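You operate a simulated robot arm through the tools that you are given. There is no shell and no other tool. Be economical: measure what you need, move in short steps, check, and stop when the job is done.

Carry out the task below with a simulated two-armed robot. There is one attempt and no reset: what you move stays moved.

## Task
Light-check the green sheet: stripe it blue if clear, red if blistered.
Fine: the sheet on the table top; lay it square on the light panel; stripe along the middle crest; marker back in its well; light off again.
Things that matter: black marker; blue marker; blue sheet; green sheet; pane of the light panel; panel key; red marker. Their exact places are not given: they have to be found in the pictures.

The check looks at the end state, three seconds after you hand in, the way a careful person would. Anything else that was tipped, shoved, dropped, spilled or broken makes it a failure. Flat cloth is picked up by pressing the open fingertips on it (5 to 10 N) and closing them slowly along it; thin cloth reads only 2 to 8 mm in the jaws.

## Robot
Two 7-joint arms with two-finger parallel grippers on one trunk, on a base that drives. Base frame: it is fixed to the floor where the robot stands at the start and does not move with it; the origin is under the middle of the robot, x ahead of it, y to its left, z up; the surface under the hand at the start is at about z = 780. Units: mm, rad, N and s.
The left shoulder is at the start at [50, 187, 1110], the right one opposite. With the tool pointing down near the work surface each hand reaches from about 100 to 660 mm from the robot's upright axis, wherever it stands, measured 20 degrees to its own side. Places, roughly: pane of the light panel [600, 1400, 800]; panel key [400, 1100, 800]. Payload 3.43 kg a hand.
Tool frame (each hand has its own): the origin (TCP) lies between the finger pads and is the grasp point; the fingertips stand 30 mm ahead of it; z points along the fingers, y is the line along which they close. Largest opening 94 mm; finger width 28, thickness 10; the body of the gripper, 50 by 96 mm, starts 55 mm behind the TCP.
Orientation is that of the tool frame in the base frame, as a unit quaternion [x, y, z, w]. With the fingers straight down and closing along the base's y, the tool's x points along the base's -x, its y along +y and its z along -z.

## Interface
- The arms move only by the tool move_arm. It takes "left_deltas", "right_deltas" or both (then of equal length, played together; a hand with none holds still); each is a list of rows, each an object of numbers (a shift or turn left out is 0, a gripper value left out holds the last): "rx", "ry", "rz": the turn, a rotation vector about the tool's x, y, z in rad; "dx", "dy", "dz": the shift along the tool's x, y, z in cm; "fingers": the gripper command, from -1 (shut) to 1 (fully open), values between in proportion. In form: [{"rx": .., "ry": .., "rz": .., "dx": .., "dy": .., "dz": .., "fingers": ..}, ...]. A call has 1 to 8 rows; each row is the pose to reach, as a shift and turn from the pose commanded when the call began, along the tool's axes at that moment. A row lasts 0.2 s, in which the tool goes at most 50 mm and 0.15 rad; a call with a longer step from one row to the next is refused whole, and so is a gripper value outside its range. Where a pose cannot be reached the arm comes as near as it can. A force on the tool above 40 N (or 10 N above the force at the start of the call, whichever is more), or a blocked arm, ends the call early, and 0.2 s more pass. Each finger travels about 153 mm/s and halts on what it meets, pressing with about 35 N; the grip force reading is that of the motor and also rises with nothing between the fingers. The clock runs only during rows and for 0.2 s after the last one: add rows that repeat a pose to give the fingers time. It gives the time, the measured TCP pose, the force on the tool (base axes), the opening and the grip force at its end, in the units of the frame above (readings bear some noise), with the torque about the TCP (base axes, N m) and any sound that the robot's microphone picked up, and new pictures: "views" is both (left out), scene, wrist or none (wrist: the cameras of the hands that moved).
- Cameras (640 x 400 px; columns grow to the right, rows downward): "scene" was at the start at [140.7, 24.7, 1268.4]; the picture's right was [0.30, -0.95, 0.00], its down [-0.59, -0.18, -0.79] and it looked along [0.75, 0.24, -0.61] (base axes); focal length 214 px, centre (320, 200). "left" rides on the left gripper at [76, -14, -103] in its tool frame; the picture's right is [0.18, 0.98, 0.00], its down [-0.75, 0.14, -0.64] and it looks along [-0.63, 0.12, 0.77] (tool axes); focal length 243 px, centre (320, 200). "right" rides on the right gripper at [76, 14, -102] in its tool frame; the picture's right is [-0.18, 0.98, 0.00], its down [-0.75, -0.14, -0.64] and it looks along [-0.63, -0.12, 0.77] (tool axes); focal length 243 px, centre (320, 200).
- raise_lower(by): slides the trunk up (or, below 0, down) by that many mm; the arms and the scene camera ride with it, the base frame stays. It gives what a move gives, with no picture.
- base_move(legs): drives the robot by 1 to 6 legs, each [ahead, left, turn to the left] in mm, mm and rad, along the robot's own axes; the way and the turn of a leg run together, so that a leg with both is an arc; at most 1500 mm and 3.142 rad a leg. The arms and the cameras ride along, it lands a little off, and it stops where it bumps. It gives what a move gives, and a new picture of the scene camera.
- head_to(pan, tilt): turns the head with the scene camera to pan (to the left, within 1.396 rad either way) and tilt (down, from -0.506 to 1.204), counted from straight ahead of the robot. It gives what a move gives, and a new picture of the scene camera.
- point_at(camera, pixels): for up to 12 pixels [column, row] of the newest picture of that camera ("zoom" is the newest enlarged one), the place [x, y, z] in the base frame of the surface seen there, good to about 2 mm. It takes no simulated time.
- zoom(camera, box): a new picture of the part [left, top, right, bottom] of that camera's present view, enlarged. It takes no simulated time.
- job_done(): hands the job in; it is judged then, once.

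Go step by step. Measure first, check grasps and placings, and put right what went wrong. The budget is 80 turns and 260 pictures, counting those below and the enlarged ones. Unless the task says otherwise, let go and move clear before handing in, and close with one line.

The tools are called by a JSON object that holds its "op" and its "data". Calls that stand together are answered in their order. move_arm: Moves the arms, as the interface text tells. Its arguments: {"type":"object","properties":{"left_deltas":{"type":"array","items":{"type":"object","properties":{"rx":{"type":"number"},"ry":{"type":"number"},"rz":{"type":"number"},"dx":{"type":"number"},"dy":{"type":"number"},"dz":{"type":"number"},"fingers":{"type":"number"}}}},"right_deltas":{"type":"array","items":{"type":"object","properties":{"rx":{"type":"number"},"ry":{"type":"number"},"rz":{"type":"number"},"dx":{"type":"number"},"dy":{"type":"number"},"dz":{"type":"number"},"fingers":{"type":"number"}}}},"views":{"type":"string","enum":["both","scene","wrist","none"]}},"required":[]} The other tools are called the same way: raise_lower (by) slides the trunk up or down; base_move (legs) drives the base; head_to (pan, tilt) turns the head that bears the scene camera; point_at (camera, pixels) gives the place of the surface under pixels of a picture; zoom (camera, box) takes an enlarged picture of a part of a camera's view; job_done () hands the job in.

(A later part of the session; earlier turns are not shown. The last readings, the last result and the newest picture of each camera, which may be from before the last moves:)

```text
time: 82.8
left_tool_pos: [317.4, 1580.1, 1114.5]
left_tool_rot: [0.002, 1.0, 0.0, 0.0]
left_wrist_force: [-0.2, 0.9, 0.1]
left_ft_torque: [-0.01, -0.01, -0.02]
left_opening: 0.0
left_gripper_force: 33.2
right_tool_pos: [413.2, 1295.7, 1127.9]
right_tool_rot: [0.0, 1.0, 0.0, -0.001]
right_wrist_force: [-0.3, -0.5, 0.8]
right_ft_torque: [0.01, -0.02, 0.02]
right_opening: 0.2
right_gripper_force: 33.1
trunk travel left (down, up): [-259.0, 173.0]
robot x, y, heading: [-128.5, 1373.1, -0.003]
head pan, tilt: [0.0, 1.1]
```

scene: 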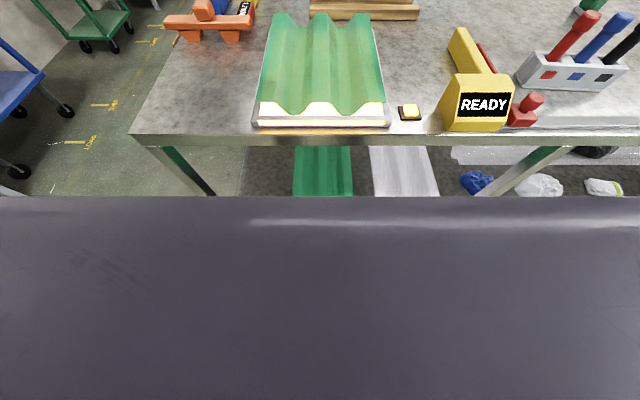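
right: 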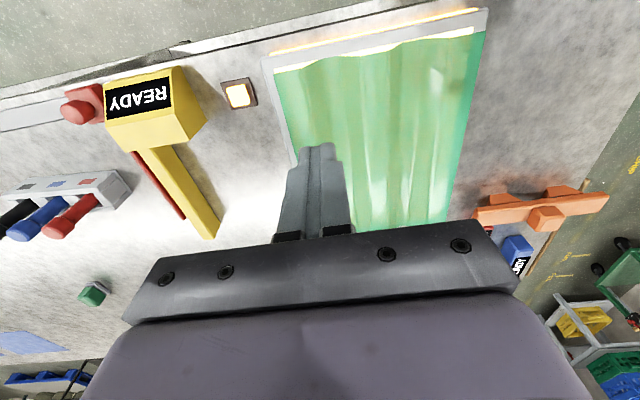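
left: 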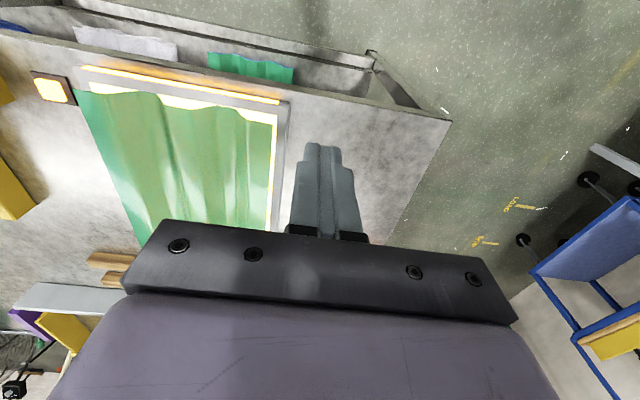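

There's a faint brownish smudge on the left crest at (535,235) in the zoom, which could be a reflection of the left gripper. I'll raise the trunk and look from a different viewpoint, and also check how far ahead the robot's front extends.

{"op": "point_at", "data": {"camera": "scene", "pixels": [[320, 198], [320, 215], [320, 260], [320, 390], [100, 198], [560, 198]]}}

{"op": "raise_lower", "data": {"by": 150}}

{"op": "head_to", "data": {"pan": 0.0, "tilt": 0.95}}

{"op": "zoom", "data": {"camera": "scene", "box": [250, 60, 400, 190]}}

{"op": "zoom", "data": {"camera": "right", "box": [240, 0, 500, 160]}}

```text
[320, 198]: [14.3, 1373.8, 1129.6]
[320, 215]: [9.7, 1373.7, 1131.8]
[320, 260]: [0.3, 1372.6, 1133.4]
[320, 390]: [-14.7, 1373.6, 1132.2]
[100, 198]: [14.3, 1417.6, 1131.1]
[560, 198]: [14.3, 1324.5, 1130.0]
```

```text
time: 84.5
left_tool_pos: [318.5, 1579.7, 1265.2]
left_tool_rot: [0.001, 1.0, 0.0, -0.001]
left_wrist_force: [0.6, -0.1, 0.2]
left_ft_torque: [0.0, 0.02, -0.01]
left_opening: 0.1
left_gripper_force: 32.9
right_tool_pos: [411.4, 1296.6, 1277.4]
right_tool_rot: [0.0, 1.0, 0.0, 0.0]
right_wrist_force: [-0.8, -0.4, -0.8]
right_ft_torque: [-0.02, 0.01, 0.02]
right_opening: 0.0
right_gripper_force: 33.0
trunk travel left (down, up): [-409.0, 23.0]
robot x, y, heading: [-126.5, 1377.1, -0.001]
head pan, tilt: [0.0, 1.1]
```

```text
time: 85.2
left_tool_pos: [318.0, 1579.6, 1265.2]
left_tool_rot: [0.001, 1.0, 0.0, -0.001]
left_wrist_force: [-0.5, 0.1, -0.4]
left_ft_torque: [-0.02, 0.0, 0.01]
left_opening: 0.0
left_gripper_force: 32.6
right_tool_pos: [411.7, 1295.5, 1276.8]
right_tool_rot: [0.0, 1.0, -0.001, 0.0]
right_wrist_force: [-0.1, 0.4, -0.8]
right_ft_torque: [-0.02, -0.01, 0.01]
right_opening: 0.1
right_gripper_force: 33.0
trunk travel left (down, up): [-409.0, 23.0]
robot x, y, heading: [-126.9, 1373.8, -0.0]
head pan, tilt: [0.0, 0.949]
```

scene: 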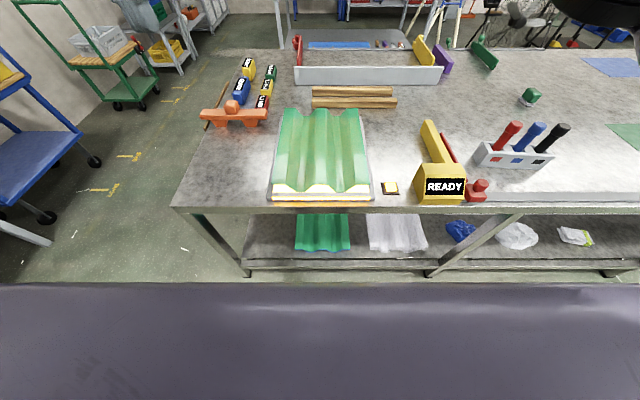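

```text
3.08 times, centred on (325, 125) of scene
```

zoom: 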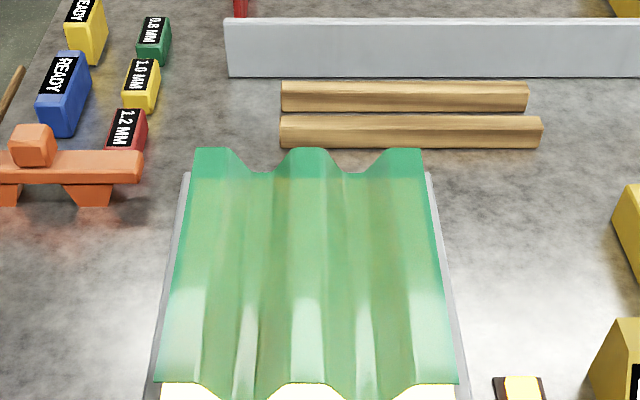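

```text
2.46 times, centred on (370, 80) of right
```

zoom: 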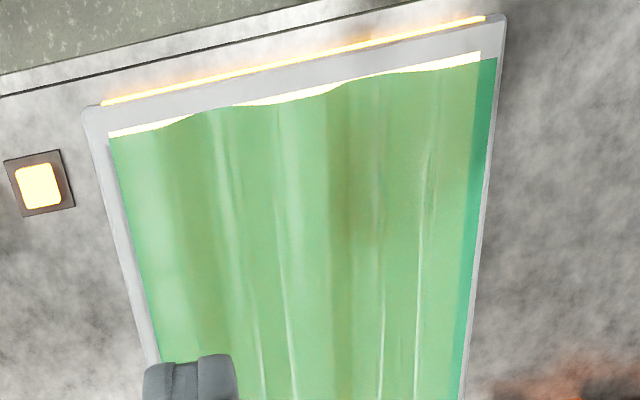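

{"op": "zoom", "data": {"camera": "right", "box": [280, 30, 360, 100]}}

{"op": "zoom", "data": {"camera": "right", "box": [350, 20, 450, 100]}}

{"op": "zoom", "data": {"camera": "right", "box": [330, 90, 440, 190]}}

{"op": "zoom", "data": {"camera": "scene", "box": [268, 100, 375, 205]}}

```text
5.71 times, centred on (320, 65) of right
```

zoom: 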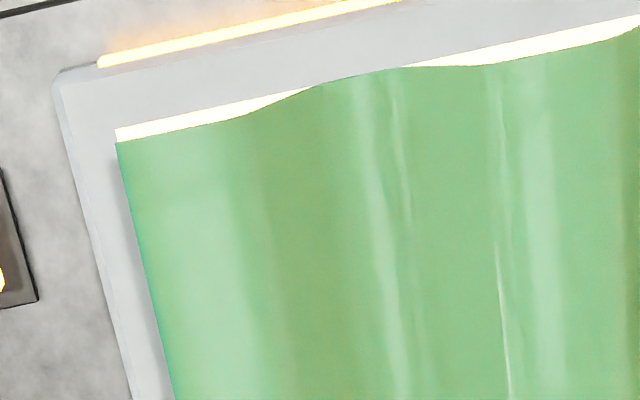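

```text
5.00 times, centred on (400, 60) of right
```

zoom: 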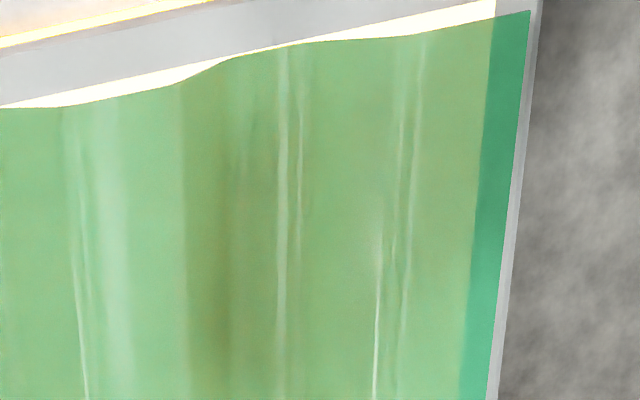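

```text
4.00 times, centred on (385, 140) of right
```

zoom: 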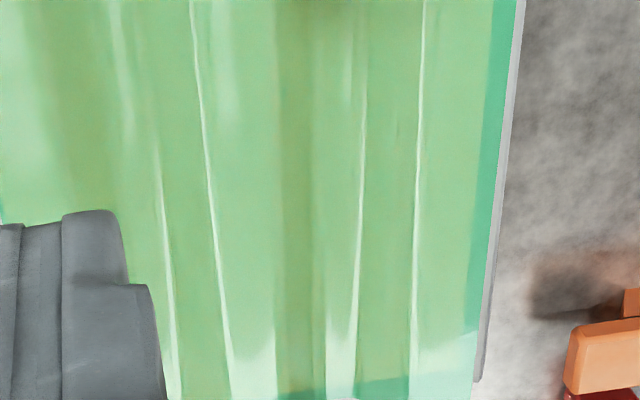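

```text
3.81 times, centred on (322, 152) of scene
```

zoom: 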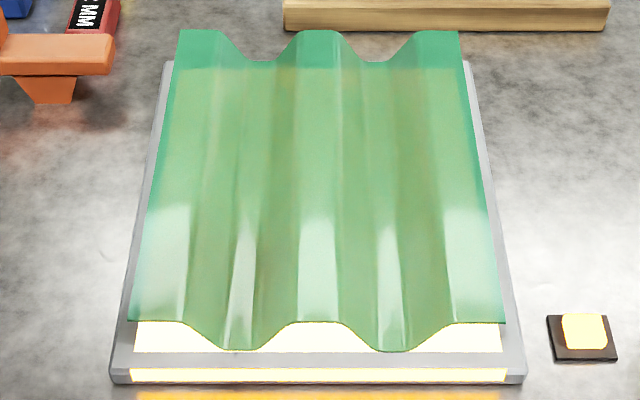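

Across all the views the lit sheet is even, with only moving reflections along the ribs and no fixed spots. It is clear, so it gets a blue stripe. I'll switch the light off now while the right hand is nearby.

{"op": "raise_lower", "data": {"by": -150}}

{"op": "move_arm", "data": {"right_deltas": [{"dx": -0.4, "dy": -3, "dz": 0}, {"dx": -0.8, "dy": -6, "dz": 2}, {"dx": -1.2, "dy": -10, "dz": 5}, {"dx": -2.5, "dy": -14, "dz": 8}, {"dx": -2.5, "dy": -15, "dz": 12}, {"dx": -2.5, "dy": -15, "dz": 16}, {"dx": -2.5, "dy": -15, "dz": 20.2}, {"dx": -2.5, "dy": -15, "dz": 20.2}], "views": "wrist"}}

```text
time: 87.0
left_tool_pos: [318.2, 1579.2, 1116.3]
left_tool_rot: [0.001, 1.0, 0.0, -0.001]
left_wrist_force: [-1.3, 0.3, -0.9]
left_ft_torque: [0.0, -0.03, -0.02]
left_opening: 0.2
left_gripper_force: 32.6
right_tool_pos: [412.1, 1295.5, 1127.4]
right_tool_rot: [0.0, 1.0, 0.0, 0.001]
right_wrist_force: [0.6, 0.0, 0.5]
right_ft_torque: [0.0, -0.01, 0.01]
right_opening: 0.0
right_gripper_force: 32.6
trunk travel left (down, up): [-259.0, 173.0]
robot x, y, heading: [-125.6, 1375.2, -0.001]
head pan, tilt: [0.0, 0.949]
```

```text
refused: row 3 steps farther than a row can; nothing moved
```

{"op": "move_arm", "data": {"right_deltas": [{"dx": -0.4, "dy": -3, "dz": 0}, {"dx": -0.8, "dy": -6, "dz": 2}, {"dx": -1.2, "dy": -9.5, "dz": 5}, {"dx": -2.0, "dy": -12.5, "dz": 8}, {"dx": -2.5, "dy": -15, "dz": 12}, {"dx": -2.5, "dy": -15, "dz": 16}, {"dx": -2.5, "dy": -15, "dz": 20.2}, {"dx": -2.5, "dy": -15, "dz": 20.2}], "views": "wrist"}}

```text
time: 88.8
left_tool_pos: [318.0, 1579.8, 1114.7]
left_tool_rot: [0.001, 1.0, 0.0, 0.0]
left_wrist_force: [0.6, 0.0, -0.3]
left_ft_torque: [0.02, 0.01, -0.01]
left_opening: 0.1
left_gripper_force: 33.1
right_tool_pos: [439.6, 1144.0, 924.9]
right_tool_rot: [0.0, 1.0, 0.0, 0.001]
right_wrist_force: [-0.5, -0.6, 0.0]
right_ft_torque: [-0.02, 0.02, 0.0]
right_opening: 0.2
right_gripper_force: 33.3
trunk travel left (down, up): [-259.0, 173.0]
robot x, y, heading: [-131.3, 1374.9, -0.001]
head pan, tilt: [0.0, 0.949]
```

right: 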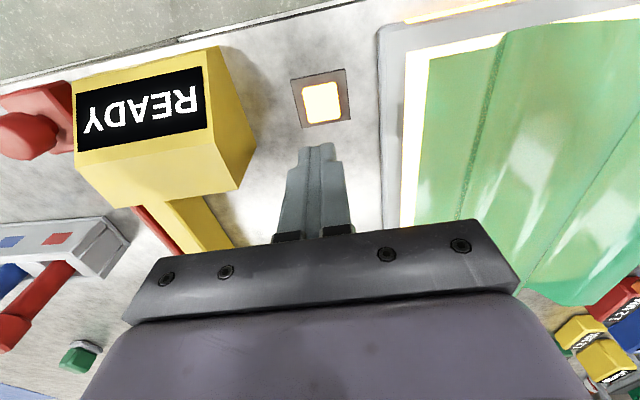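

{"op": "zoom", "data": {"camera": "right", "box": [400, 10, 640, 160]}}

{"op": "zoom", "data": {"camera": "right", "box": [440, 150, 640, 300]}}

{"op": "zoom", "data": {"camera": "left", "box": [70, 80, 290, 240]}}

```text
2.67 times, centred on (520, 85) of right
```

zoom: 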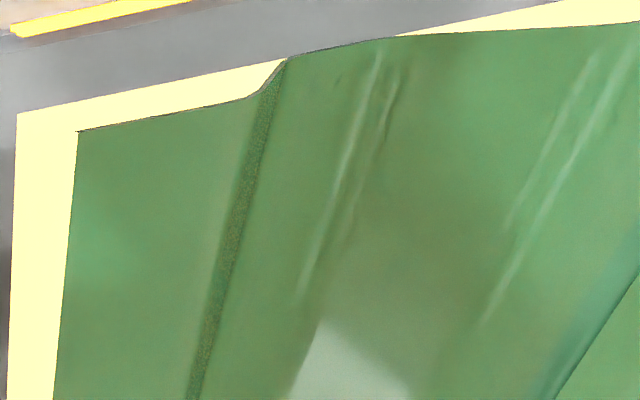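

```text
2.67 times, centred on (540, 225) of right
```

zoom: 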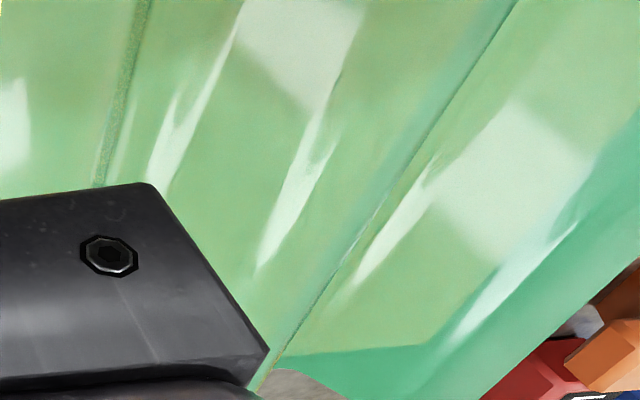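

```text
2.50 times, centred on (180, 160) of left
```

zoom: 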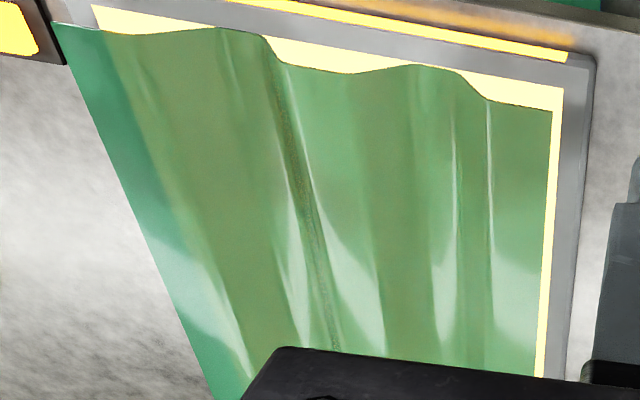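

Every angle is clear, with no blisters, so I'll use the blue marker. Now I'll press the key to switch the light off.

{"op": "move_arm", "data": {"right_deltas": [{"dz": 4}, {"dz": 8}, {"dz": 9.2}, {"dz": 9.6}, {"dz": 10.2}], "views": "none"}}

{"op": "move_arm", "data": {"right_deltas": [{"dz": -4}, {"dz": -8}, {"dz": -12}, {"dz": -16}, {"dz": -20}, {"dz": -24}, {"dz": -24}], "views": "scene"}}

```text
time: 90.0
left_tool_pos: [319.4, 1579.8, 1115.6]
left_tool_rot: [0.002, 1.0, 0.0, 0.0]
left_wrist_force: [-0.9, -0.4, 0.7]
left_ft_torque: [0.01, 0.02, -0.03]
left_opening: 0.1
left_gripper_force: 33.1
right_tool_pos: [438.4, 1144.9, 823.7]
right_tool_rot: [0.0, 1.0, 0.0, 0.001]
right_wrist_force: [1.6, -0.7, 1.2]
right_ft_torque: [-0.03, 0.0, -0.01]
right_opening: 0.0
right_gripper_force: 32.9
trunk travel left (down, up): [-259.0, 173.0]
robot x, y, heading: [-126.5, 1371.8, -0.0]
head pan, tilt: [0.0, 0.949]
heard: click
```

```text
time: 91.6
left_tool_pos: [318.1, 1580.4, 1115.7]
left_tool_rot: [0.002, 1.0, 0.0, -0.001]
left_wrist_force: [-0.5, -0.6, -0.9]
left_ft_torque: [-0.01, 0.01, -0.01]
left_opening: 0.0
left_gripper_force: 33.6
right_tool_pos: [438.1, 1148.6, 1063.8]
right_tool_rot: [-0.001, 1.0, 0.0, 0.0]
right_wrist_force: [0.6, -0.6, -0.1]
right_ft_torque: [-0.01, 0.04, -0.01]
right_opening: 0.0
right_gripper_force: 33.5
trunk travel left (down, up): [-259.0, 173.0]
robot x, y, heading: [-124.2, 1375.4, -0.002]
head pan, tilt: [0.0, 0.949]
```

scene: 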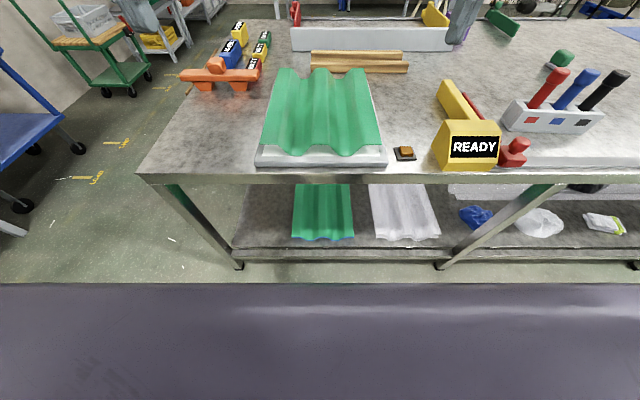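

The light is off. Now the blue marker: I'll drive right and ahead so the right hand works over the rack.

{"op": "base_move", "data": {"legs": [[0, -500, 0], [120, 0, 0]]}}

{"op": "head_to", "data": {"pan": -0.25, "tilt": 0.85}}

```text
time: 97.3
left_tool_pos: [439.7, 1087.8, 1115.6]
left_tool_rot: [-0.004, 1.0, 0.0, -0.001]
left_wrist_force: [0.7, 0.4, 0.2]
left_ft_torque: [-0.02, -0.01, 0.0]
left_opening: 0.0
left_gripper_force: 33.0
right_tool_pos: [564.4, 658.4, 1062.6]
right_tool_rot: [-0.006, 1.0, 0.0, 0.0]
right_wrist_force: [-0.6, -0.1, -0.7]
right_ft_torque: [-0.03, -0.01, -0.05]
right_opening: 0.0
right_gripper_force: 33.2
trunk travel left (down, up): [-259.0, 173.0]
robot x, y, heading: [-4.0, 876.7, 0.008]
head pan, tilt: [0.0, 0.949]
```

scene: 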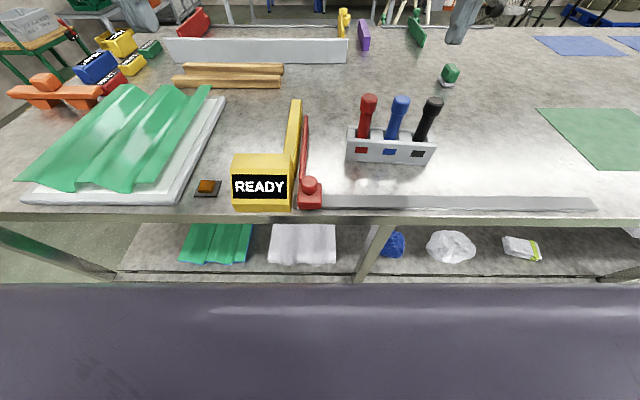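

```text
time: 98.1
left_tool_pos: [437.9, 1087.9, 1116.6]
left_tool_rot: [-0.004, 1.0, 0.0, -0.001]
left_wrist_force: [1.0, 0.0, -0.6]
left_ft_torque: [0.02, -0.03, -0.02]
left_opening: 0.0
left_gripper_force: 33.1
right_tool_pos: [564.1, 656.7, 1062.8]
right_tool_rot: [-0.006, 1.0, 0.0, 0.001]
right_wrist_force: [-0.2, -0.2, 0.0]
right_ft_torque: [-0.02, 0.0, 0.01]
right_opening: 0.1
right_gripper_force: 32.8
trunk travel left (down, up): [-259.0, 173.0]
robot x, y, heading: [-1.7, 880.3, 0.009]
head pan, tilt: [-0.25, 0.85]
```

scene: 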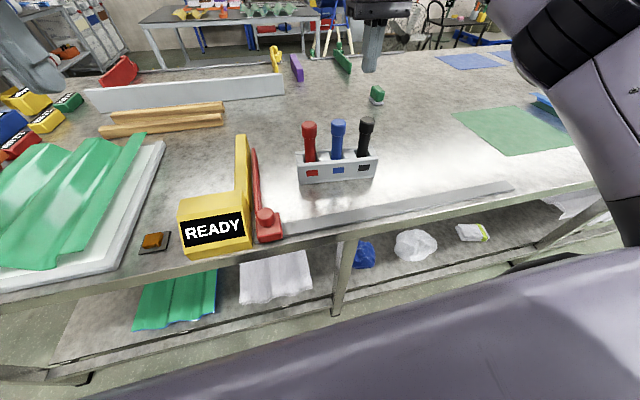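

{"op": "zoom", "data": {"camera": "scene", "box": [285, 110, 385, 190]}}

```text
5.00 times, centred on (335, 150) of scene
```

zoom: 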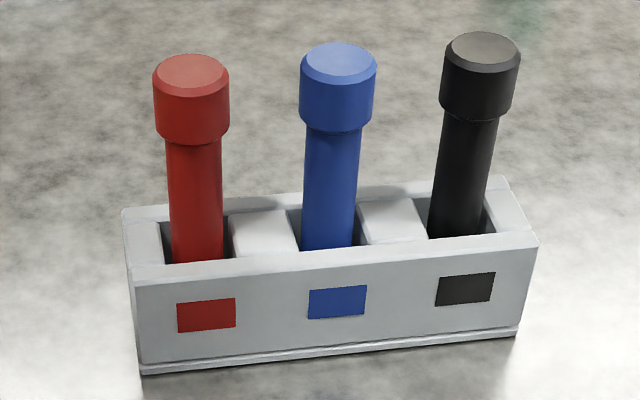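

{"op": "point_at", "data": {"camera": "zoom", "pixels": [[338, 62], [305, 90], [373, 90], [338, 105], [338, 128], [332, 180], [305, 180], [357, 180], [190, 72], [482, 48], [265, 225], [335, 268]]}}

{"op": "point_at", "data": {"camera": "zoom", "pixels": [[330, 240], [328, 265], [328, 340], [345, 200], [320, 205], [400, 210], [340, 48], [336, 78]]}}

```text
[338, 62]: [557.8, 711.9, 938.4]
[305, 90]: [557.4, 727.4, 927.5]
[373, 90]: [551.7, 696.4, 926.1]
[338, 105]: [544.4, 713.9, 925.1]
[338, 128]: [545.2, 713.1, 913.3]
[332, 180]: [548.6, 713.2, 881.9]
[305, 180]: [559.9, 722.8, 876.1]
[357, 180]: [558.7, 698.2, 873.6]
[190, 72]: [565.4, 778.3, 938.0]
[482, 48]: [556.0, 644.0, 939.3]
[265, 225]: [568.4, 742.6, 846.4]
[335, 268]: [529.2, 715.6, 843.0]
```

```text
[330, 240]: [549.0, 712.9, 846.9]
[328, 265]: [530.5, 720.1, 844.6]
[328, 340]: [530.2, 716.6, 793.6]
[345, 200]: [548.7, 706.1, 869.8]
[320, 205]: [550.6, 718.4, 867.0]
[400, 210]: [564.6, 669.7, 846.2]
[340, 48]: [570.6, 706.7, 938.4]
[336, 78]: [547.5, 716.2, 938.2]
```

The blue knob's axis is at about (560,712), its top is at z≈938 and it is about 32 mm across. Its neighbours stand 67 mm to each side. I'll pitch the right hand 45° forward for reach, and move it above the blue knob with about 60 mm opening.

{"op": "move_arm", "data": {"right_deltas": [{"ry": -0.14, "dy": 1, "dz": 0, "fingers": 0.28}, {"ry": -0.28, "dy": 2, "dz": 0}, {"ry": -0.42, "dy": 3, "dz": 0}, {"ry": -0.56, "dy": 4, "dz": 1.5}, {"ry": -0.7, "dx": 0.3, "dy": 5, "dz": 3}, {"ry": -0.785, "dx": 0.4, "dy": 5.5, "dz": 4.5}, {"ry": -0.785, "dx": 0.4, "dy": 5.5, "dz": 6}, {"ry": -0.785, "dx": 0.4, "dy": 5.5, "dz": 6}], "views": "both"}}

```text
time: 99.9
left_tool_pos: [439.1, 1089.3, 1115.7]
left_tool_rot: [-0.004, 1.0, 0.0, -0.001]
left_wrist_force: [0.4, 0.4, -0.4]
left_ft_torque: [0.02, -0.02, 0.01]
left_opening: 0.1
left_gripper_force: 32.9
right_tool_pos: [560.9, 713.6, 1003.9]
right_tool_rot: [-0.005, 0.924, 0.002, 0.383]
right_wrist_force: [0.2, 0.3, 0.0]
right_ft_torque: [0.01, 0.0, -0.01]
right_opening: 60.1
right_gripper_force: 0.0
trunk travel left (down, up): [-259.0, 173.0]
robot x, y, heading: [-6.2, 878.2, 0.008]
head pan, tilt: [-0.25, 0.85]
```

scene: 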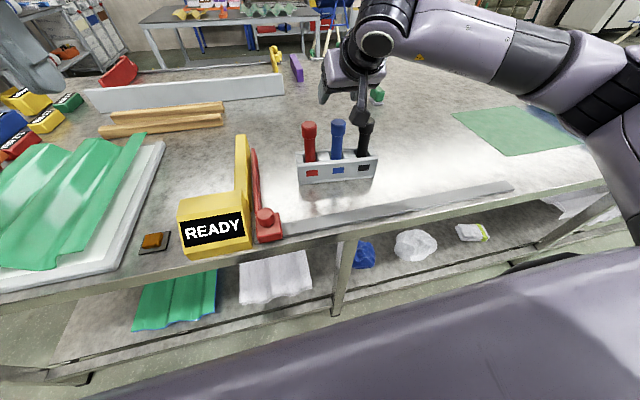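
right: 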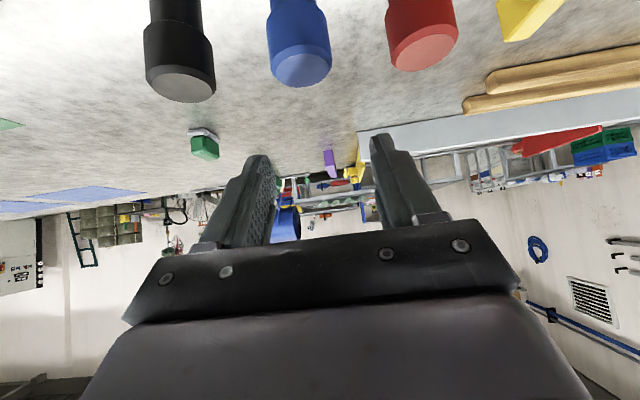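

{"op": "move_arm", "data": {"right_deltas": [{"dx": 2, "dz": 2}, {"dx": 4, "dz": 4}, {"dx": 5.0, "dz": 5.0, "dy": -0.1}, {"dx": 5.8, "dz": 5.8, "dy": -0.1}, {"dx": 5.8, "dz": 5.8, "dy": -0.1}], "views": "both"}}

```text
time: 101.1
left_tool_pos: [439.2, 1087.8, 1115.5]
left_tool_rot: [-0.004, 1.0, 0.0, 0.0]
left_wrist_force: [-0.3, -0.4, 0.1]
left_ft_torque: [-0.01, 0.01, 0.01]
left_opening: 0.1
left_gripper_force: 33.1
right_tool_pos: [559.2, 709.7, 922.0]
right_tool_rot: [-0.006, 0.924, 0.003, 0.383]
right_wrist_force: [0.2, -0.2, 0.5]
right_ft_torque: [-0.01, 0.0, 0.01]
right_opening: 60.2
right_gripper_force: 0.1
trunk travel left (down, up): [-259.0, 173.0]
robot x, y, heading: [-2.2, 877.8, 0.015]
head pan, tilt: [-0.25, 0.85]
```

scene: 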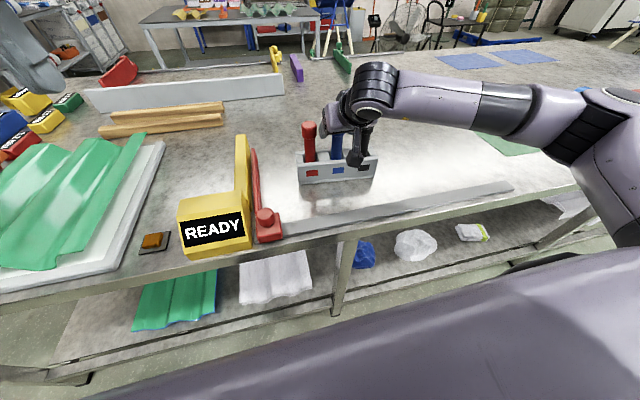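
right: 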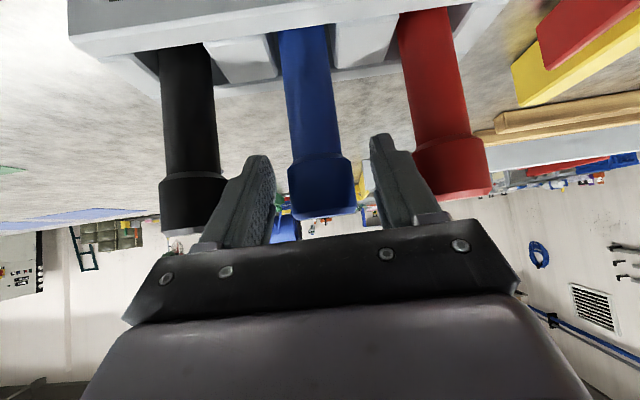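

The blue knob sits between the fingers, so I'll close slowly.

{"op": "move_arm", "data": {"right_deltas": [{"dy": 0.2, "fingers": 0.1}, {"dy": 0.2, "fingers": -0.1}, {"dy": 0.2, "fingers": -0.3}, {"dy": 0.2, "fingers": -0.5}, {"dy": 0.2, "fingers": -1}, {"dy": 0.2, "fingers": -1}], "views": "wrist"}}

```text
time: 102.5
left_tool_pos: [439.3, 1087.9, 1116.3]
left_tool_rot: [-0.003, 1.0, 0.0, -0.001]
left_wrist_force: [0.5, -0.4, 0.3]
left_ft_torque: [0.0, -0.03, 0.03]
left_opening: 0.0
left_gripper_force: 33.0
right_tool_pos: [559.3, 713.4, 922.5]
right_tool_rot: [-0.005, 0.924, 0.002, 0.382]
right_wrist_force: [-0.5, 0.3, 0.4]
right_ft_torque: [0.03, 0.0, -0.02]
right_opening: 37.4
right_gripper_force: 34.9
trunk travel left (down, up): [-259.0, 173.0]
robot x, y, heading: [-5.7, 876.0, 0.012]
head pan, tilt: [-0.25, 0.85]
```

right: 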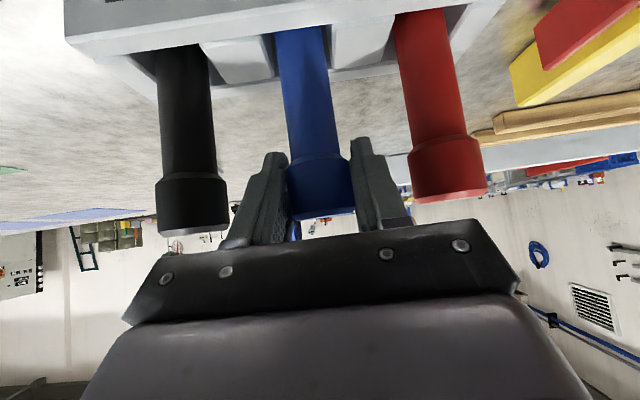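

Held at 37 mm. I'll lift straight up with the trunk and measure the marker's tip.

{"op": "raise_lower", "data": {"by": 130}}

{"op": "head_to", "data": {"pan": -0.25, "tilt": 0.7}}

{"op": "zoom", "data": {"camera": "scene", "box": [270, 80, 430, 200]}}

{"op": "zoom", "data": {"camera": "right", "box": [0, 0, 640, 400]}}

```text
time: 104.0
left_tool_pos: [439.6, 1088.0, 1245.8]
left_tool_rot: [-0.003, 1.0, 0.0, -0.001]
left_wrist_force: [0.7, 0.9, 0.3]
left_ft_torque: [-0.01, 0.0, -0.01]
left_opening: 0.2
left_gripper_force: 32.8
right_tool_pos: [559.5, 712.6, 1051.3]
right_tool_rot: [-0.006, 0.924, 0.002, 0.382]
right_wrist_force: [-0.4, -0.2, -0.4]
right_ft_torque: [-0.02, 0.01, 0.0]
right_opening: 37.6
right_gripper_force: 35.3
trunk travel left (down, up): [-389.0, 43.0]
robot x, y, heading: [-4.3, 879.7, 0.01]
head pan, tilt: [-0.25, 0.85]
```

```text
time: 104.8
left_tool_pos: [437.8, 1088.2, 1246.1]
left_tool_rot: [-0.003, 1.0, 0.0, -0.001]
left_wrist_force: [0.1, 0.4, 0.1]
left_ft_torque: [0.03, -0.04, 0.0]
left_opening: 0.0
left_gripper_force: 33.0
right_tool_pos: [560.0, 713.5, 1051.5]
right_tool_rot: [-0.005, 0.924, 0.002, 0.383]
right_wrist_force: [-0.3, -0.9, -0.6]
right_ft_torque: [0.03, -0.01, 0.0]
right_opening: 37.7
right_gripper_force: 34.7
trunk travel left (down, up): [-389.0, 43.0]
robot x, y, heading: [0.1, 879.7, 0.01]
head pan, tilt: [-0.25, 0.7]
```

scene: 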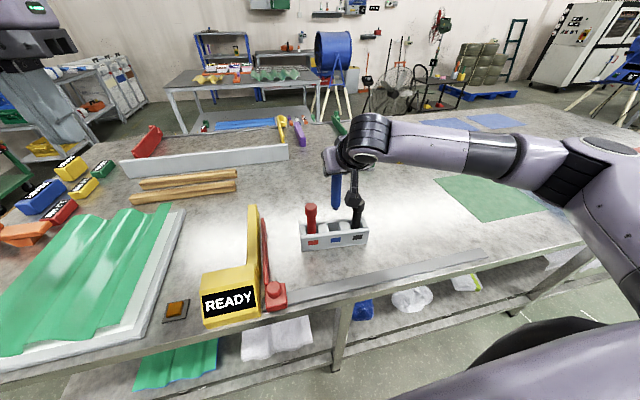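

```text
3.33 times, centred on (350, 140) of scene
```

zoom: 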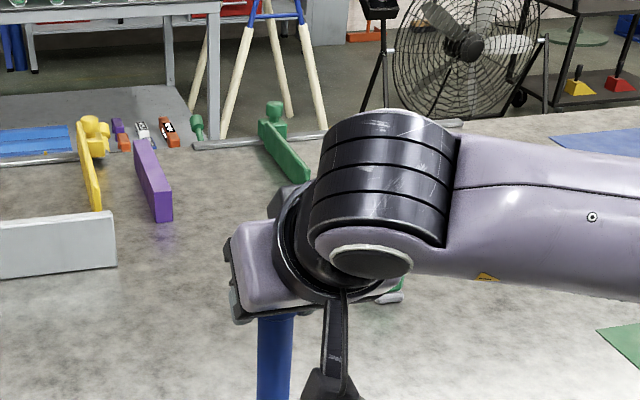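

```text
1.00 times, centred on (320, 200) of right (not enlarged: the box is as wide or as high as the picture)
```

zoom: 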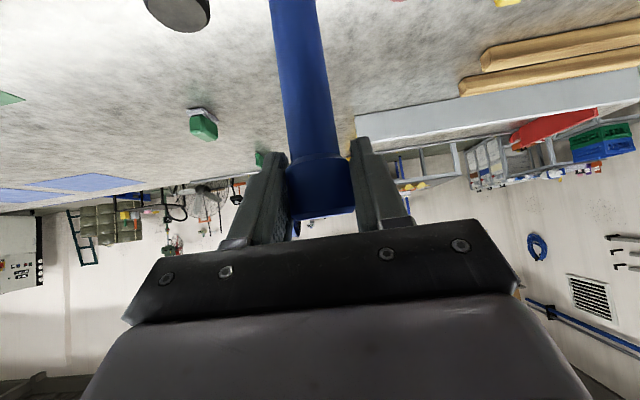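

{"op": "zoom", "data": {"camera": "scene", "box": [290, 160, 390, 260]}}

```text
4.00 times, centred on (340, 210) of scene
```

zoom: 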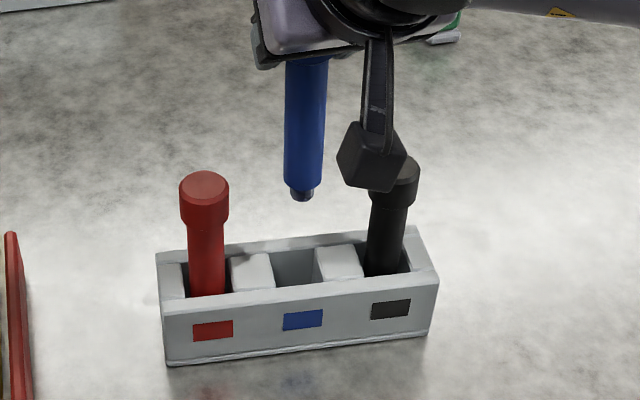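

{"op": "point_at", "data": {"camera": "zoom", "pixels": [[302, 200], [303, 196], [302, 185], [305, 150], [306, 100], [290, 150], [322, 150]]}}

```text
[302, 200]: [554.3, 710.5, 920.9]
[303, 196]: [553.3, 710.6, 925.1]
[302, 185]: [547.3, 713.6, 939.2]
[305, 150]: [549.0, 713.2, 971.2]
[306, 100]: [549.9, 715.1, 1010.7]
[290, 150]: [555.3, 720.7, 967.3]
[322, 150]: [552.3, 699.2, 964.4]
```

The tip is at z≈919 with the TCP at 1051, so it hangs 132 mm below the TCP and vertical. I'll raise it above the red knob and drive to the panel.

{"op": "raise_lower", "data": {"by": 42}}

{"op": "base_move", "data": {"legs": [[0, 590, -0.01]]}}

{"op": "head_to", "data": {"pan": 0.0, "tilt": 0.85}}

```text
time: 105.6
left_tool_pos: [439.5, 1088.3, 1287.3]
left_tool_rot: [-0.003, 1.0, 0.0, -0.002]
left_wrist_force: [-0.8, 0.3, 0.1]
left_ft_torque: [0.0, -0.02, 0.04]
left_opening: 0.0
left_gripper_force: 33.3
right_tool_pos: [559.5, 713.0, 1093.5]
right_tool_rot: [-0.006, 0.924, 0.003, 0.382]
right_wrist_force: [-0.4, 0.0, -0.9]
right_ft_torque: [-0.03, -0.02, 0.0]
right_opening: 37.7
right_gripper_force: 35.3
trunk travel left (down, up): [-431.0, 1.0]
robot x, y, heading: [-6.3, 881.6, 0.016]
head pan, tilt: [-0.25, 0.7]
```

```text
time: 111.2
left_tool_pos: [436.1, 1674.5, 1287.1]
left_tool_rot: [0.001, 1.0, 0.0, -0.002]
left_wrist_force: [-0.2, -0.2, 0.6]
left_ft_torque: [0.0, 0.01, 0.02]
left_opening: 0.0
left_gripper_force: 33.0
right_tool_pos: [553.6, 1298.3, 1092.4]
right_tool_rot: [-0.001, 0.924, 0.0, 0.383]
right_wrist_force: [0.1, 0.3, -1.0]
right_ft_torque: [-0.02, -0.01, -0.01]
right_opening: 37.2
right_gripper_force: 35.5
trunk travel left (down, up): [-431.0, 1.0]
robot x, y, heading: [-9.5, 1469.5, 0.0]
head pan, tilt: [-0.25, 0.7]
```

scene: 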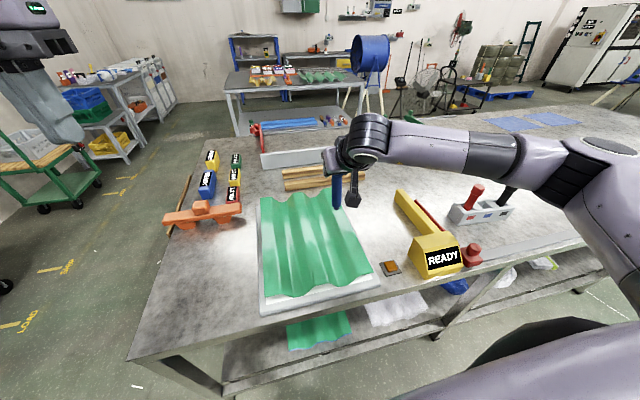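

```text
time: 112.0
left_tool_pos: [437.1, 1674.2, 1287.9]
left_tool_rot: [0.001, 1.0, 0.0, -0.001]
left_wrist_force: [0.3, 0.6, 0.0]
left_ft_torque: [-0.02, -0.02, 0.0]
left_opening: 0.0
left_gripper_force: 33.0
right_tool_pos: [554.0, 1297.6, 1092.9]
right_tool_rot: [-0.002, 0.924, 0.001, 0.383]
right_wrist_force: [0.0, 0.7, -0.1]
right_ft_torque: [0.0, -0.02, 0.01]
right_opening: 37.0
right_gripper_force: 35.2
trunk travel left (down, up): [-431.0, 1.0]
robot x, y, heading: [-9.2, 1464.9, 0.003]
head pan, tilt: [0.0, 0.85]
```

scene: 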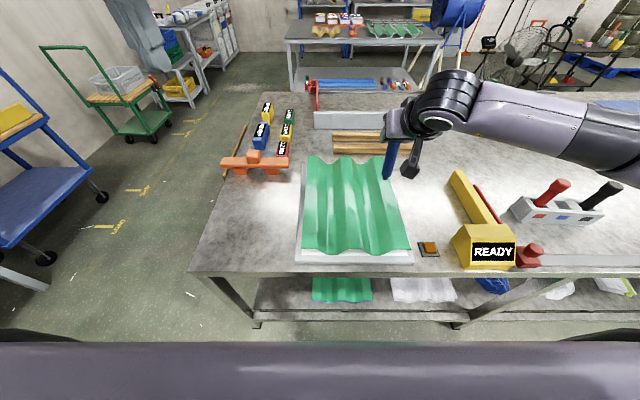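

{"op": "zoom", "data": {"camera": "scene", "box": [290, 150, 420, 265]}}

{"op": "move_arm", "data": {"right_deltas": [{"dx": -2, "dy": 2, "dz": 2}, {"dx": -4, "dy": 4, "dz": 4}, {"dx": -6, "dy": 6, "dz": 6}, {"dx": -8, "dy": 7.2, "dz": 8}, {"dx": -10.5, "dy": 7.2, "dz": 10.5}, {"dx": -13, "dy": 7.2, "dz": 13}, {"dx": -16, "dy": 7.2, "dz": 16}, {"dx": -16, "dy": 7.2, "dz": 16}], "views": "none"}}

```text
3.48 times, centred on (355, 208) of scene
```

zoom: 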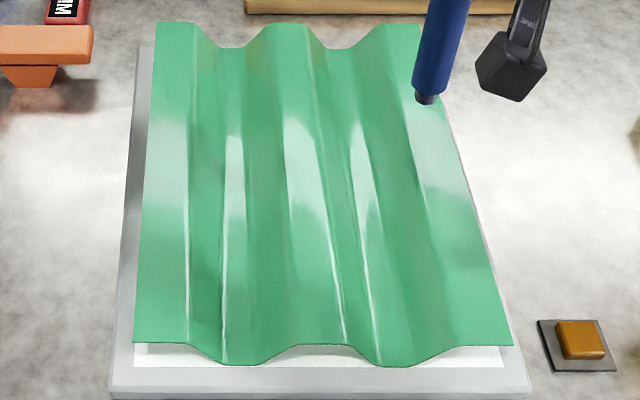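

```text
time: 113.8
left_tool_pos: [436.0, 1675.2, 1287.5]
left_tool_rot: [0.001, 1.0, -0.001, 0.0]
left_wrist_force: [-0.1, 0.3, 0.5]
left_ft_torque: [-0.02, -0.01, 0.01]
left_opening: 0.0
left_gripper_force: 33.3
right_tool_pos: [742.4, 1369.1, 1091.4]
right_tool_rot: [-0.002, 0.924, 0.001, 0.383]
right_wrist_force: [0.5, 0.7, -0.5]
right_ft_torque: [-0.02, 0.03, -0.03]
right_opening: 37.4
right_gripper_force: 35.2
right hand out of reach, approached as far as the arm can: row 7, 8
trunk travel left (down, up): [-431.0, 1.0]
robot x, y, heading: [-8.8, 1464.8, 0.008]
head pan, tilt: [0.0, 0.85]
```

The arm runs out at x=742 at this height. I'll read the crest points and check how far ahead the robot's own base reaches before moving closer.

{"op": "point_at", "data": {"camera": "zoom", "pixels": [[262, 30], [302, 30], [282, 26], [270, 340], [345, 340], [305, 340], [262, 180], [312, 180], [140, 335], [508, 340]]}}

{"op": "point_at", "data": {"camera": "scene", "pixels": [[25, 336], [600, 334], [320, 350], [60, 340], [320, 380]]}}

```text
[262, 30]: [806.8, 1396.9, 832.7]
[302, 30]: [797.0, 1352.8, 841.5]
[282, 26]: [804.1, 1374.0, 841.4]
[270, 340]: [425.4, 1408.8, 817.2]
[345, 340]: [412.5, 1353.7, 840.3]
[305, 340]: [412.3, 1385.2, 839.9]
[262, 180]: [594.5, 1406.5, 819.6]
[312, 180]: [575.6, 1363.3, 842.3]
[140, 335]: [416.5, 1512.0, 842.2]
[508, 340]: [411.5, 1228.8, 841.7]
```

```text
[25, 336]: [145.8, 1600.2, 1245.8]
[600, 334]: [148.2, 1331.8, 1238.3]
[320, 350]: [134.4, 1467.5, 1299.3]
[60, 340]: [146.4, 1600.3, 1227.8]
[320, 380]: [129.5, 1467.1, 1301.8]
```

The middle crest runs at y≈1371, z≈841, for x 411–804. Rather than risk bumping the table, I'll tilt the hand 20° further, which swings the marker tip forward about 45 mm. Then I'll lower with the trunk to about 15 mm above the crest.

{"op": "move_arm", "data": {"right_deltas": [{"ry": -0.12, "dy": 0.2}, {"ry": -0.24, "dy": 0.2}, {"ry": -0.349, "dy": 0.2}, {"ry": -0.349, "dy": 0.2}], "views": "none"}}

{"op": "raise_lower", "data": {"by": -108}}

{"op": "head_to", "data": {"pan": -0.1, "tilt": 0.7}}

{"op": "zoom", "data": {"camera": "scene", "box": [280, 80, 440, 200]}}

```text
time: 114.8
left_tool_pos: [436.4, 1674.6, 1287.8]
left_tool_rot: [-0.001, 1.0, 0.0, -0.001]
left_wrist_force: [-0.3, -0.6, 0.2]
left_ft_torque: [0.02, -0.03, 0.02]
left_opening: 0.0
left_gripper_force: 33.0
right_tool_pos: [741.7, 1370.5, 1092.3]
right_tool_rot: [-0.003, 0.843, 0.002, 0.539]
right_wrist_force: [0.0, -0.5, 0.0]
right_ft_torque: [0.03, 0.01, -0.02]
right_opening: 37.3
right_gripper_force: 35.2
trunk travel left (down, up): [-431.0, 1.0]
robot x, y, heading: [-6.9, 1470.9, 0.008]
head pan, tilt: [0.0, 0.85]
```

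```text
time: 116.2
left_tool_pos: [436.4, 1674.6, 1179.7]
left_tool_rot: [0.001, 1.0, 0.0, 0.0]
left_wrist_force: [0.7, 0.0, 0.4]
left_ft_torque: [0.01, -0.01, 0.0]
left_opening: 0.0
left_gripper_force: 32.8
right_tool_pos: [743.9, 1370.2, 984.5]
right_tool_rot: [0.0, 0.843, 0.0, 0.538]
right_wrist_force: [-0.2, 0.2, 0.0]
right_ft_torque: [-0.01, 0.02, -0.01]
right_opening: 37.1
right_gripper_force: 35.0
trunk travel left (down, up): [-323.0, 109.0]
robot x, y, heading: [-9.8, 1468.1, 0.004]
head pan, tilt: [0.0, 0.85]
```

```text
time: 116.9
left_tool_pos: [437.3, 1673.5, 1179.6]
left_tool_rot: [0.001, 1.0, 0.0, -0.002]
left_wrist_force: [0.5, 0.0, -0.4]
left_ft_torque: [-0.03, 0.0, 0.03]
left_opening: 0.1
left_gripper_force: 33.2
right_tool_pos: [743.3, 1370.3, 982.2]
right_tool_rot: [-0.002, 0.844, 0.001, 0.537]
right_wrist_force: [0.3, 0.3, 0.3]
right_ft_torque: [-0.03, 0.04, 0.01]
right_opening: 37.2
right_gripper_force: 35.0
trunk travel left (down, up): [-323.0, 109.0]
robot x, y, heading: [-8.1, 1464.2, 0.005]
head pan, tilt: [-0.099, 0.7]
```

scene: 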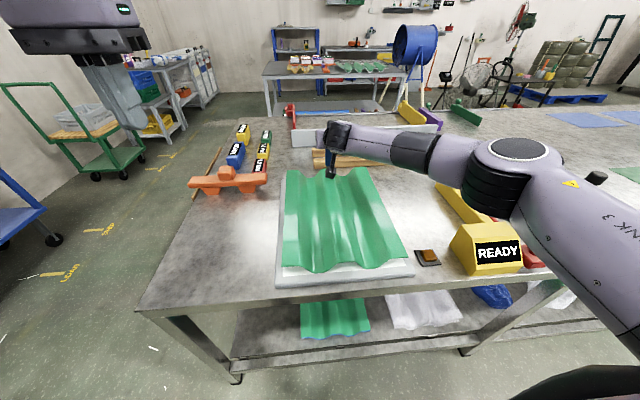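

```text
3.33 times, centred on (360, 140) of scene
```

zoom: 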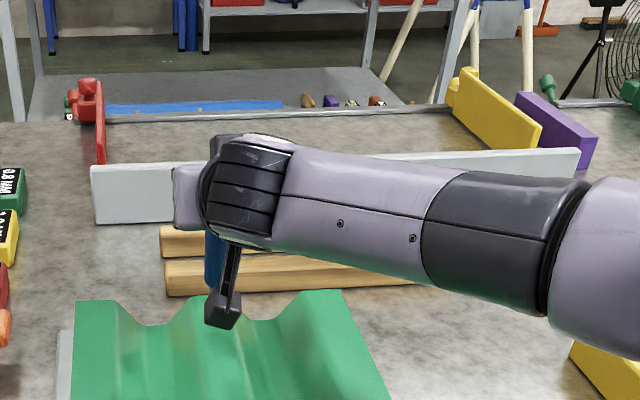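

The camera body hides the tip, which I estimate at (788,1370,858). I'll lower in small steps and watch the force.

{"op": "move_arm", "data": {"right_deltas": [{"dx": 0.5, "dz": 0.2}, {"dx": 1.09, "dz": 0.51}, {"dx": 1.09, "dz": 0.51}], "views": "none"}}

{"op": "zoom", "data": {"camera": "scene", "box": [310, 150, 370, 195]}}

```text
time: 117.7
left_tool_pos: [437.0, 1674.7, 1180.0]
left_tool_rot: [0.001, 1.0, 0.0, -0.001]
left_wrist_force: [0.3, -0.3, 0.1]
left_ft_torque: [0.03, 0.0, 0.01]
left_opening: 0.4
left_gripper_force: 32.5
right_tool_pos: [745.0, 1370.9, 970.8]
right_tool_rot: [-0.001, 0.843, 0.001, 0.537]
right_wrist_force: [0.9, 0.5, -0.9]
right_ft_torque: [-0.01, 0.01, -0.03]
right_opening: 37.0
right_gripper_force: 34.8
trunk travel left (down, up): [-323.0, 109.0]
robot x, y, heading: [-6.8, 1468.1, 0.004]
head pan, tilt: [-0.099, 0.7]
```

```text
8.89 times, centred on (340, 172) of scene
```

zoom: 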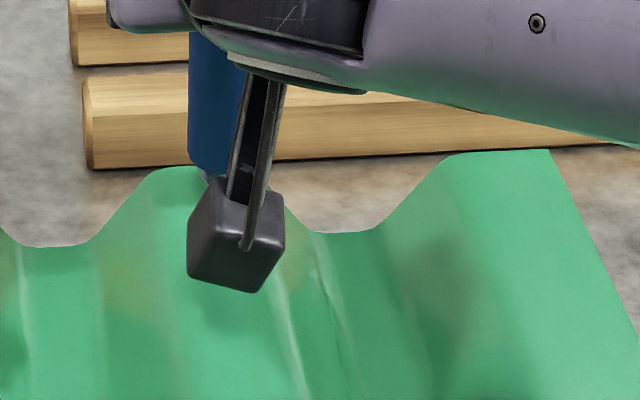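

{"op": "point_at", "data": {"camera": "zoom", "pixels": [[207, 178], [206, 172], [205, 160], [210, 120], [185, 172], [180, 190]]}}

{"op": "move_arm", "data": {"right_deltas": [{"dx": 0.18, "dz": 0.08}, {"dx": 0.36, "dz": 0.17}, {"dx": 0.45, "dz": 0.21}, {"dx": 0.45, "dz": 0.21}], "views": "none"}}

```text
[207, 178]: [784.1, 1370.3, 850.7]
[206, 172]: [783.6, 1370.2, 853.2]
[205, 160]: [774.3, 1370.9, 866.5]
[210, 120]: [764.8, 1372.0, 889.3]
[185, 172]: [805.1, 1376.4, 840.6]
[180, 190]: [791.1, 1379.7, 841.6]
```

```text
time: 118.7
left_tool_pos: [436.3, 1674.9, 1180.8]
left_tool_rot: [0.001, 1.0, 0.0, -0.001]
left_wrist_force: [0.0, -0.2, -0.3]
left_ft_torque: [0.01, -0.02, -0.01]
left_opening: 0.2
left_gripper_force: 33.3
right_tool_pos: [744.8, 1370.1, 967.6]
right_tool_rot: [-0.001, 0.843, 0.0, 0.538]
right_wrist_force: [-0.1, 0.1, 0.2]
right_ft_torque: [-0.02, -0.04, -0.02]
right_opening: 37.1
right_gripper_force: 34.8
trunk travel left (down, up): [-323.0, 109.0]
robot x, y, heading: [-7.7, 1464.4, 0.004]
head pan, tilt: [-0.099, 0.7]
```

The tip is at about (788,1370), z≈844 now, with no contact force yet. I'll continue down in 1 mm steps.

{"op": "move_arm", "data": {"right_deltas": [{"dx": 0.09, "dz": 0.04}, {"dx": 0.18, "dz": 0.08}, {"dx": 0.27, "dz": 0.13}, {"dx": 0.27, "dz": 0.13}], "views": "none"}}

{"op": "zoom", "data": {"camera": "scene", "box": [310, 150, 370, 195]}}

```text
time: 119.7
left_tool_pos: [436.0, 1674.5, 1179.8]
left_tool_rot: [0.001, 1.0, 0.0, 0.0]
left_wrist_force: [0.0, 0.1, -1.1]
left_ft_torque: [0.04, 0.02, 0.01]
left_opening: 0.0
left_gripper_force: 32.9
right_tool_pos: [742.9, 1370.5, 965.8]
right_tool_rot: [-0.001, 0.842, 0.0, 0.54]
right_wrist_force: [0.8, 0.2, 9.4]
right_ft_torque: [0.01, -0.55, 0.0]
right_opening: 37.0
right_gripper_force: 35.4
trunk travel left (down, up): [-323.0, 109.0]
robot x, y, heading: [-12.0, 1468.2, 0.006]
head pan, tilt: [-0.099, 0.7]
```

```text
8.89 times, centred on (340, 172) of scene
```

zoom: 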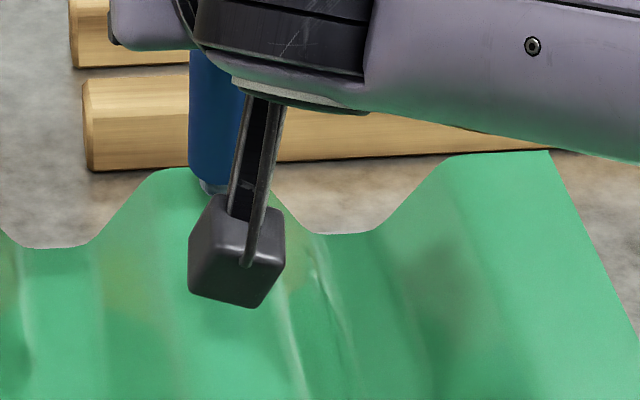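

Contact is 9.4 N, a bit firm. I'll ease up about 1.2 mm and push 8 mm forward toward the far edge, still touching.

{"op": "move_arm", "data": {"right_deltas": [{"dx": -0.11, "dz": -0.05}, {"dx": -0.28, "dz": 0.31}, {"dx": -0.45, "dz": 0.67}, {"dx": -0.45, "dz": 0.67}], "views": "none"}}

{"op": "zoom", "data": {"camera": "scene", "box": [310, 150, 370, 195]}}

```text
time: 120.7
left_tool_pos: [435.8, 1674.8, 1180.0]
left_tool_rot: [0.001, 1.0, -0.001, 0.0]
left_wrist_force: [0.4, 0.6, 0.2]
left_ft_torque: [-0.01, -0.02, -0.01]
left_opening: 0.0
left_gripper_force: 33.3
right_tool_pos: [750.5, 1371.2, 966.1]
right_tool_rot: [-0.001, 0.843, 0.001, 0.539]
right_wrist_force: [-1.7, 0.8, 9.9]
right_ft_torque: [0.0, -0.17, 0.0]
right_opening: 37.1
right_gripper_force: 34.6
trunk travel left (down, up): [-323.0, 109.0]
robot x, y, heading: [-7.1, 1466.7, 0.001]
head pan, tilt: [-0.099, 0.7]
```

```text
8.89 times, centred on (340, 172) of scene
```

zoom: 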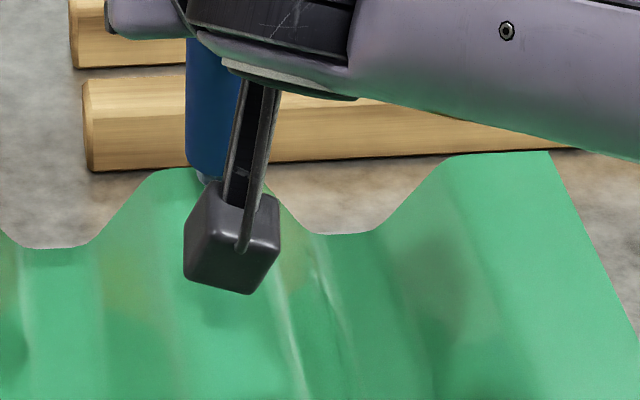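

Still ~10 N, and the sheet hasn't shifted. I'll ease another 1 mm and drag toward the robot 120 mm.

{"op": "move_arm", "data": {"right_deltas": [{"dx": 0.33, "dz": -0.95}, {"dx": 0.76, "dz": -1.85}, {"dx": 1.18, "dz": -2.76}, {"dx": 1.6, "dz": -3.66}, {"dx": 2.03, "dz": -4.57}, {"dx": 2.45, "dz": -5.48}, {"dx": 2.87, "dz": -6.38}, {"dx": 3.29, "dz": -7.29}], "views": "scene"}}

{"op": "zoom", "data": {"camera": "scene", "box": [270, 150, 420, 280]}}

```text
time: 122.5
left_tool_pos: [436.5, 1673.5, 1180.5]
left_tool_rot: [0.001, 1.0, 0.0, -0.001]
left_wrist_force: [0.0, -1.2, 0.0]
left_ft_torque: [0.04, 0.0, 0.0]
left_opening: 0.0
left_gripper_force: 32.4
right_tool_pos: [670.6, 1370.0, 967.3]
right_tool_rot: [-0.001, 0.843, 0.001, 0.537]
right_wrist_force: [-0.2, -0.9, 3.4]
right_ft_torque: [-0.07, -0.2, -0.01]
right_opening: 36.8
right_gripper_force: 35.2
trunk travel left (down, up): [-323.0, 109.0]
robot x, y, heading: [-9.4, 1464.9, 0.005]
head pan, tilt: [-0.099, 0.7]
```

scene: 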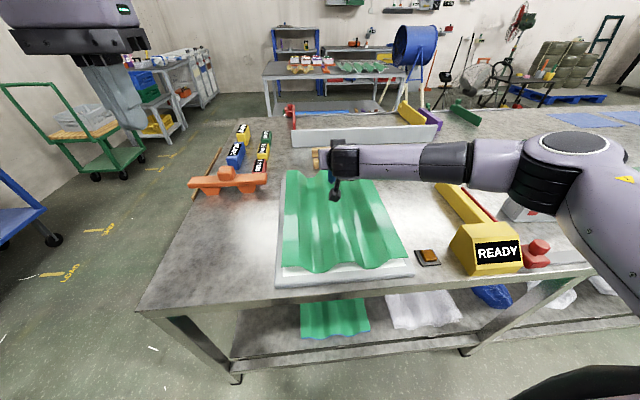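

```text
3.08 times, centred on (345, 215) of scene
```

zoom: 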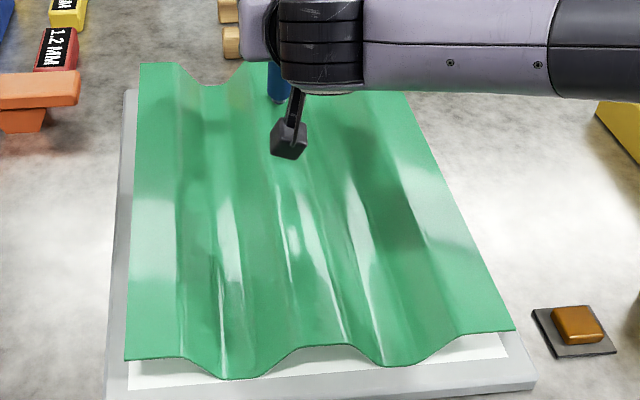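

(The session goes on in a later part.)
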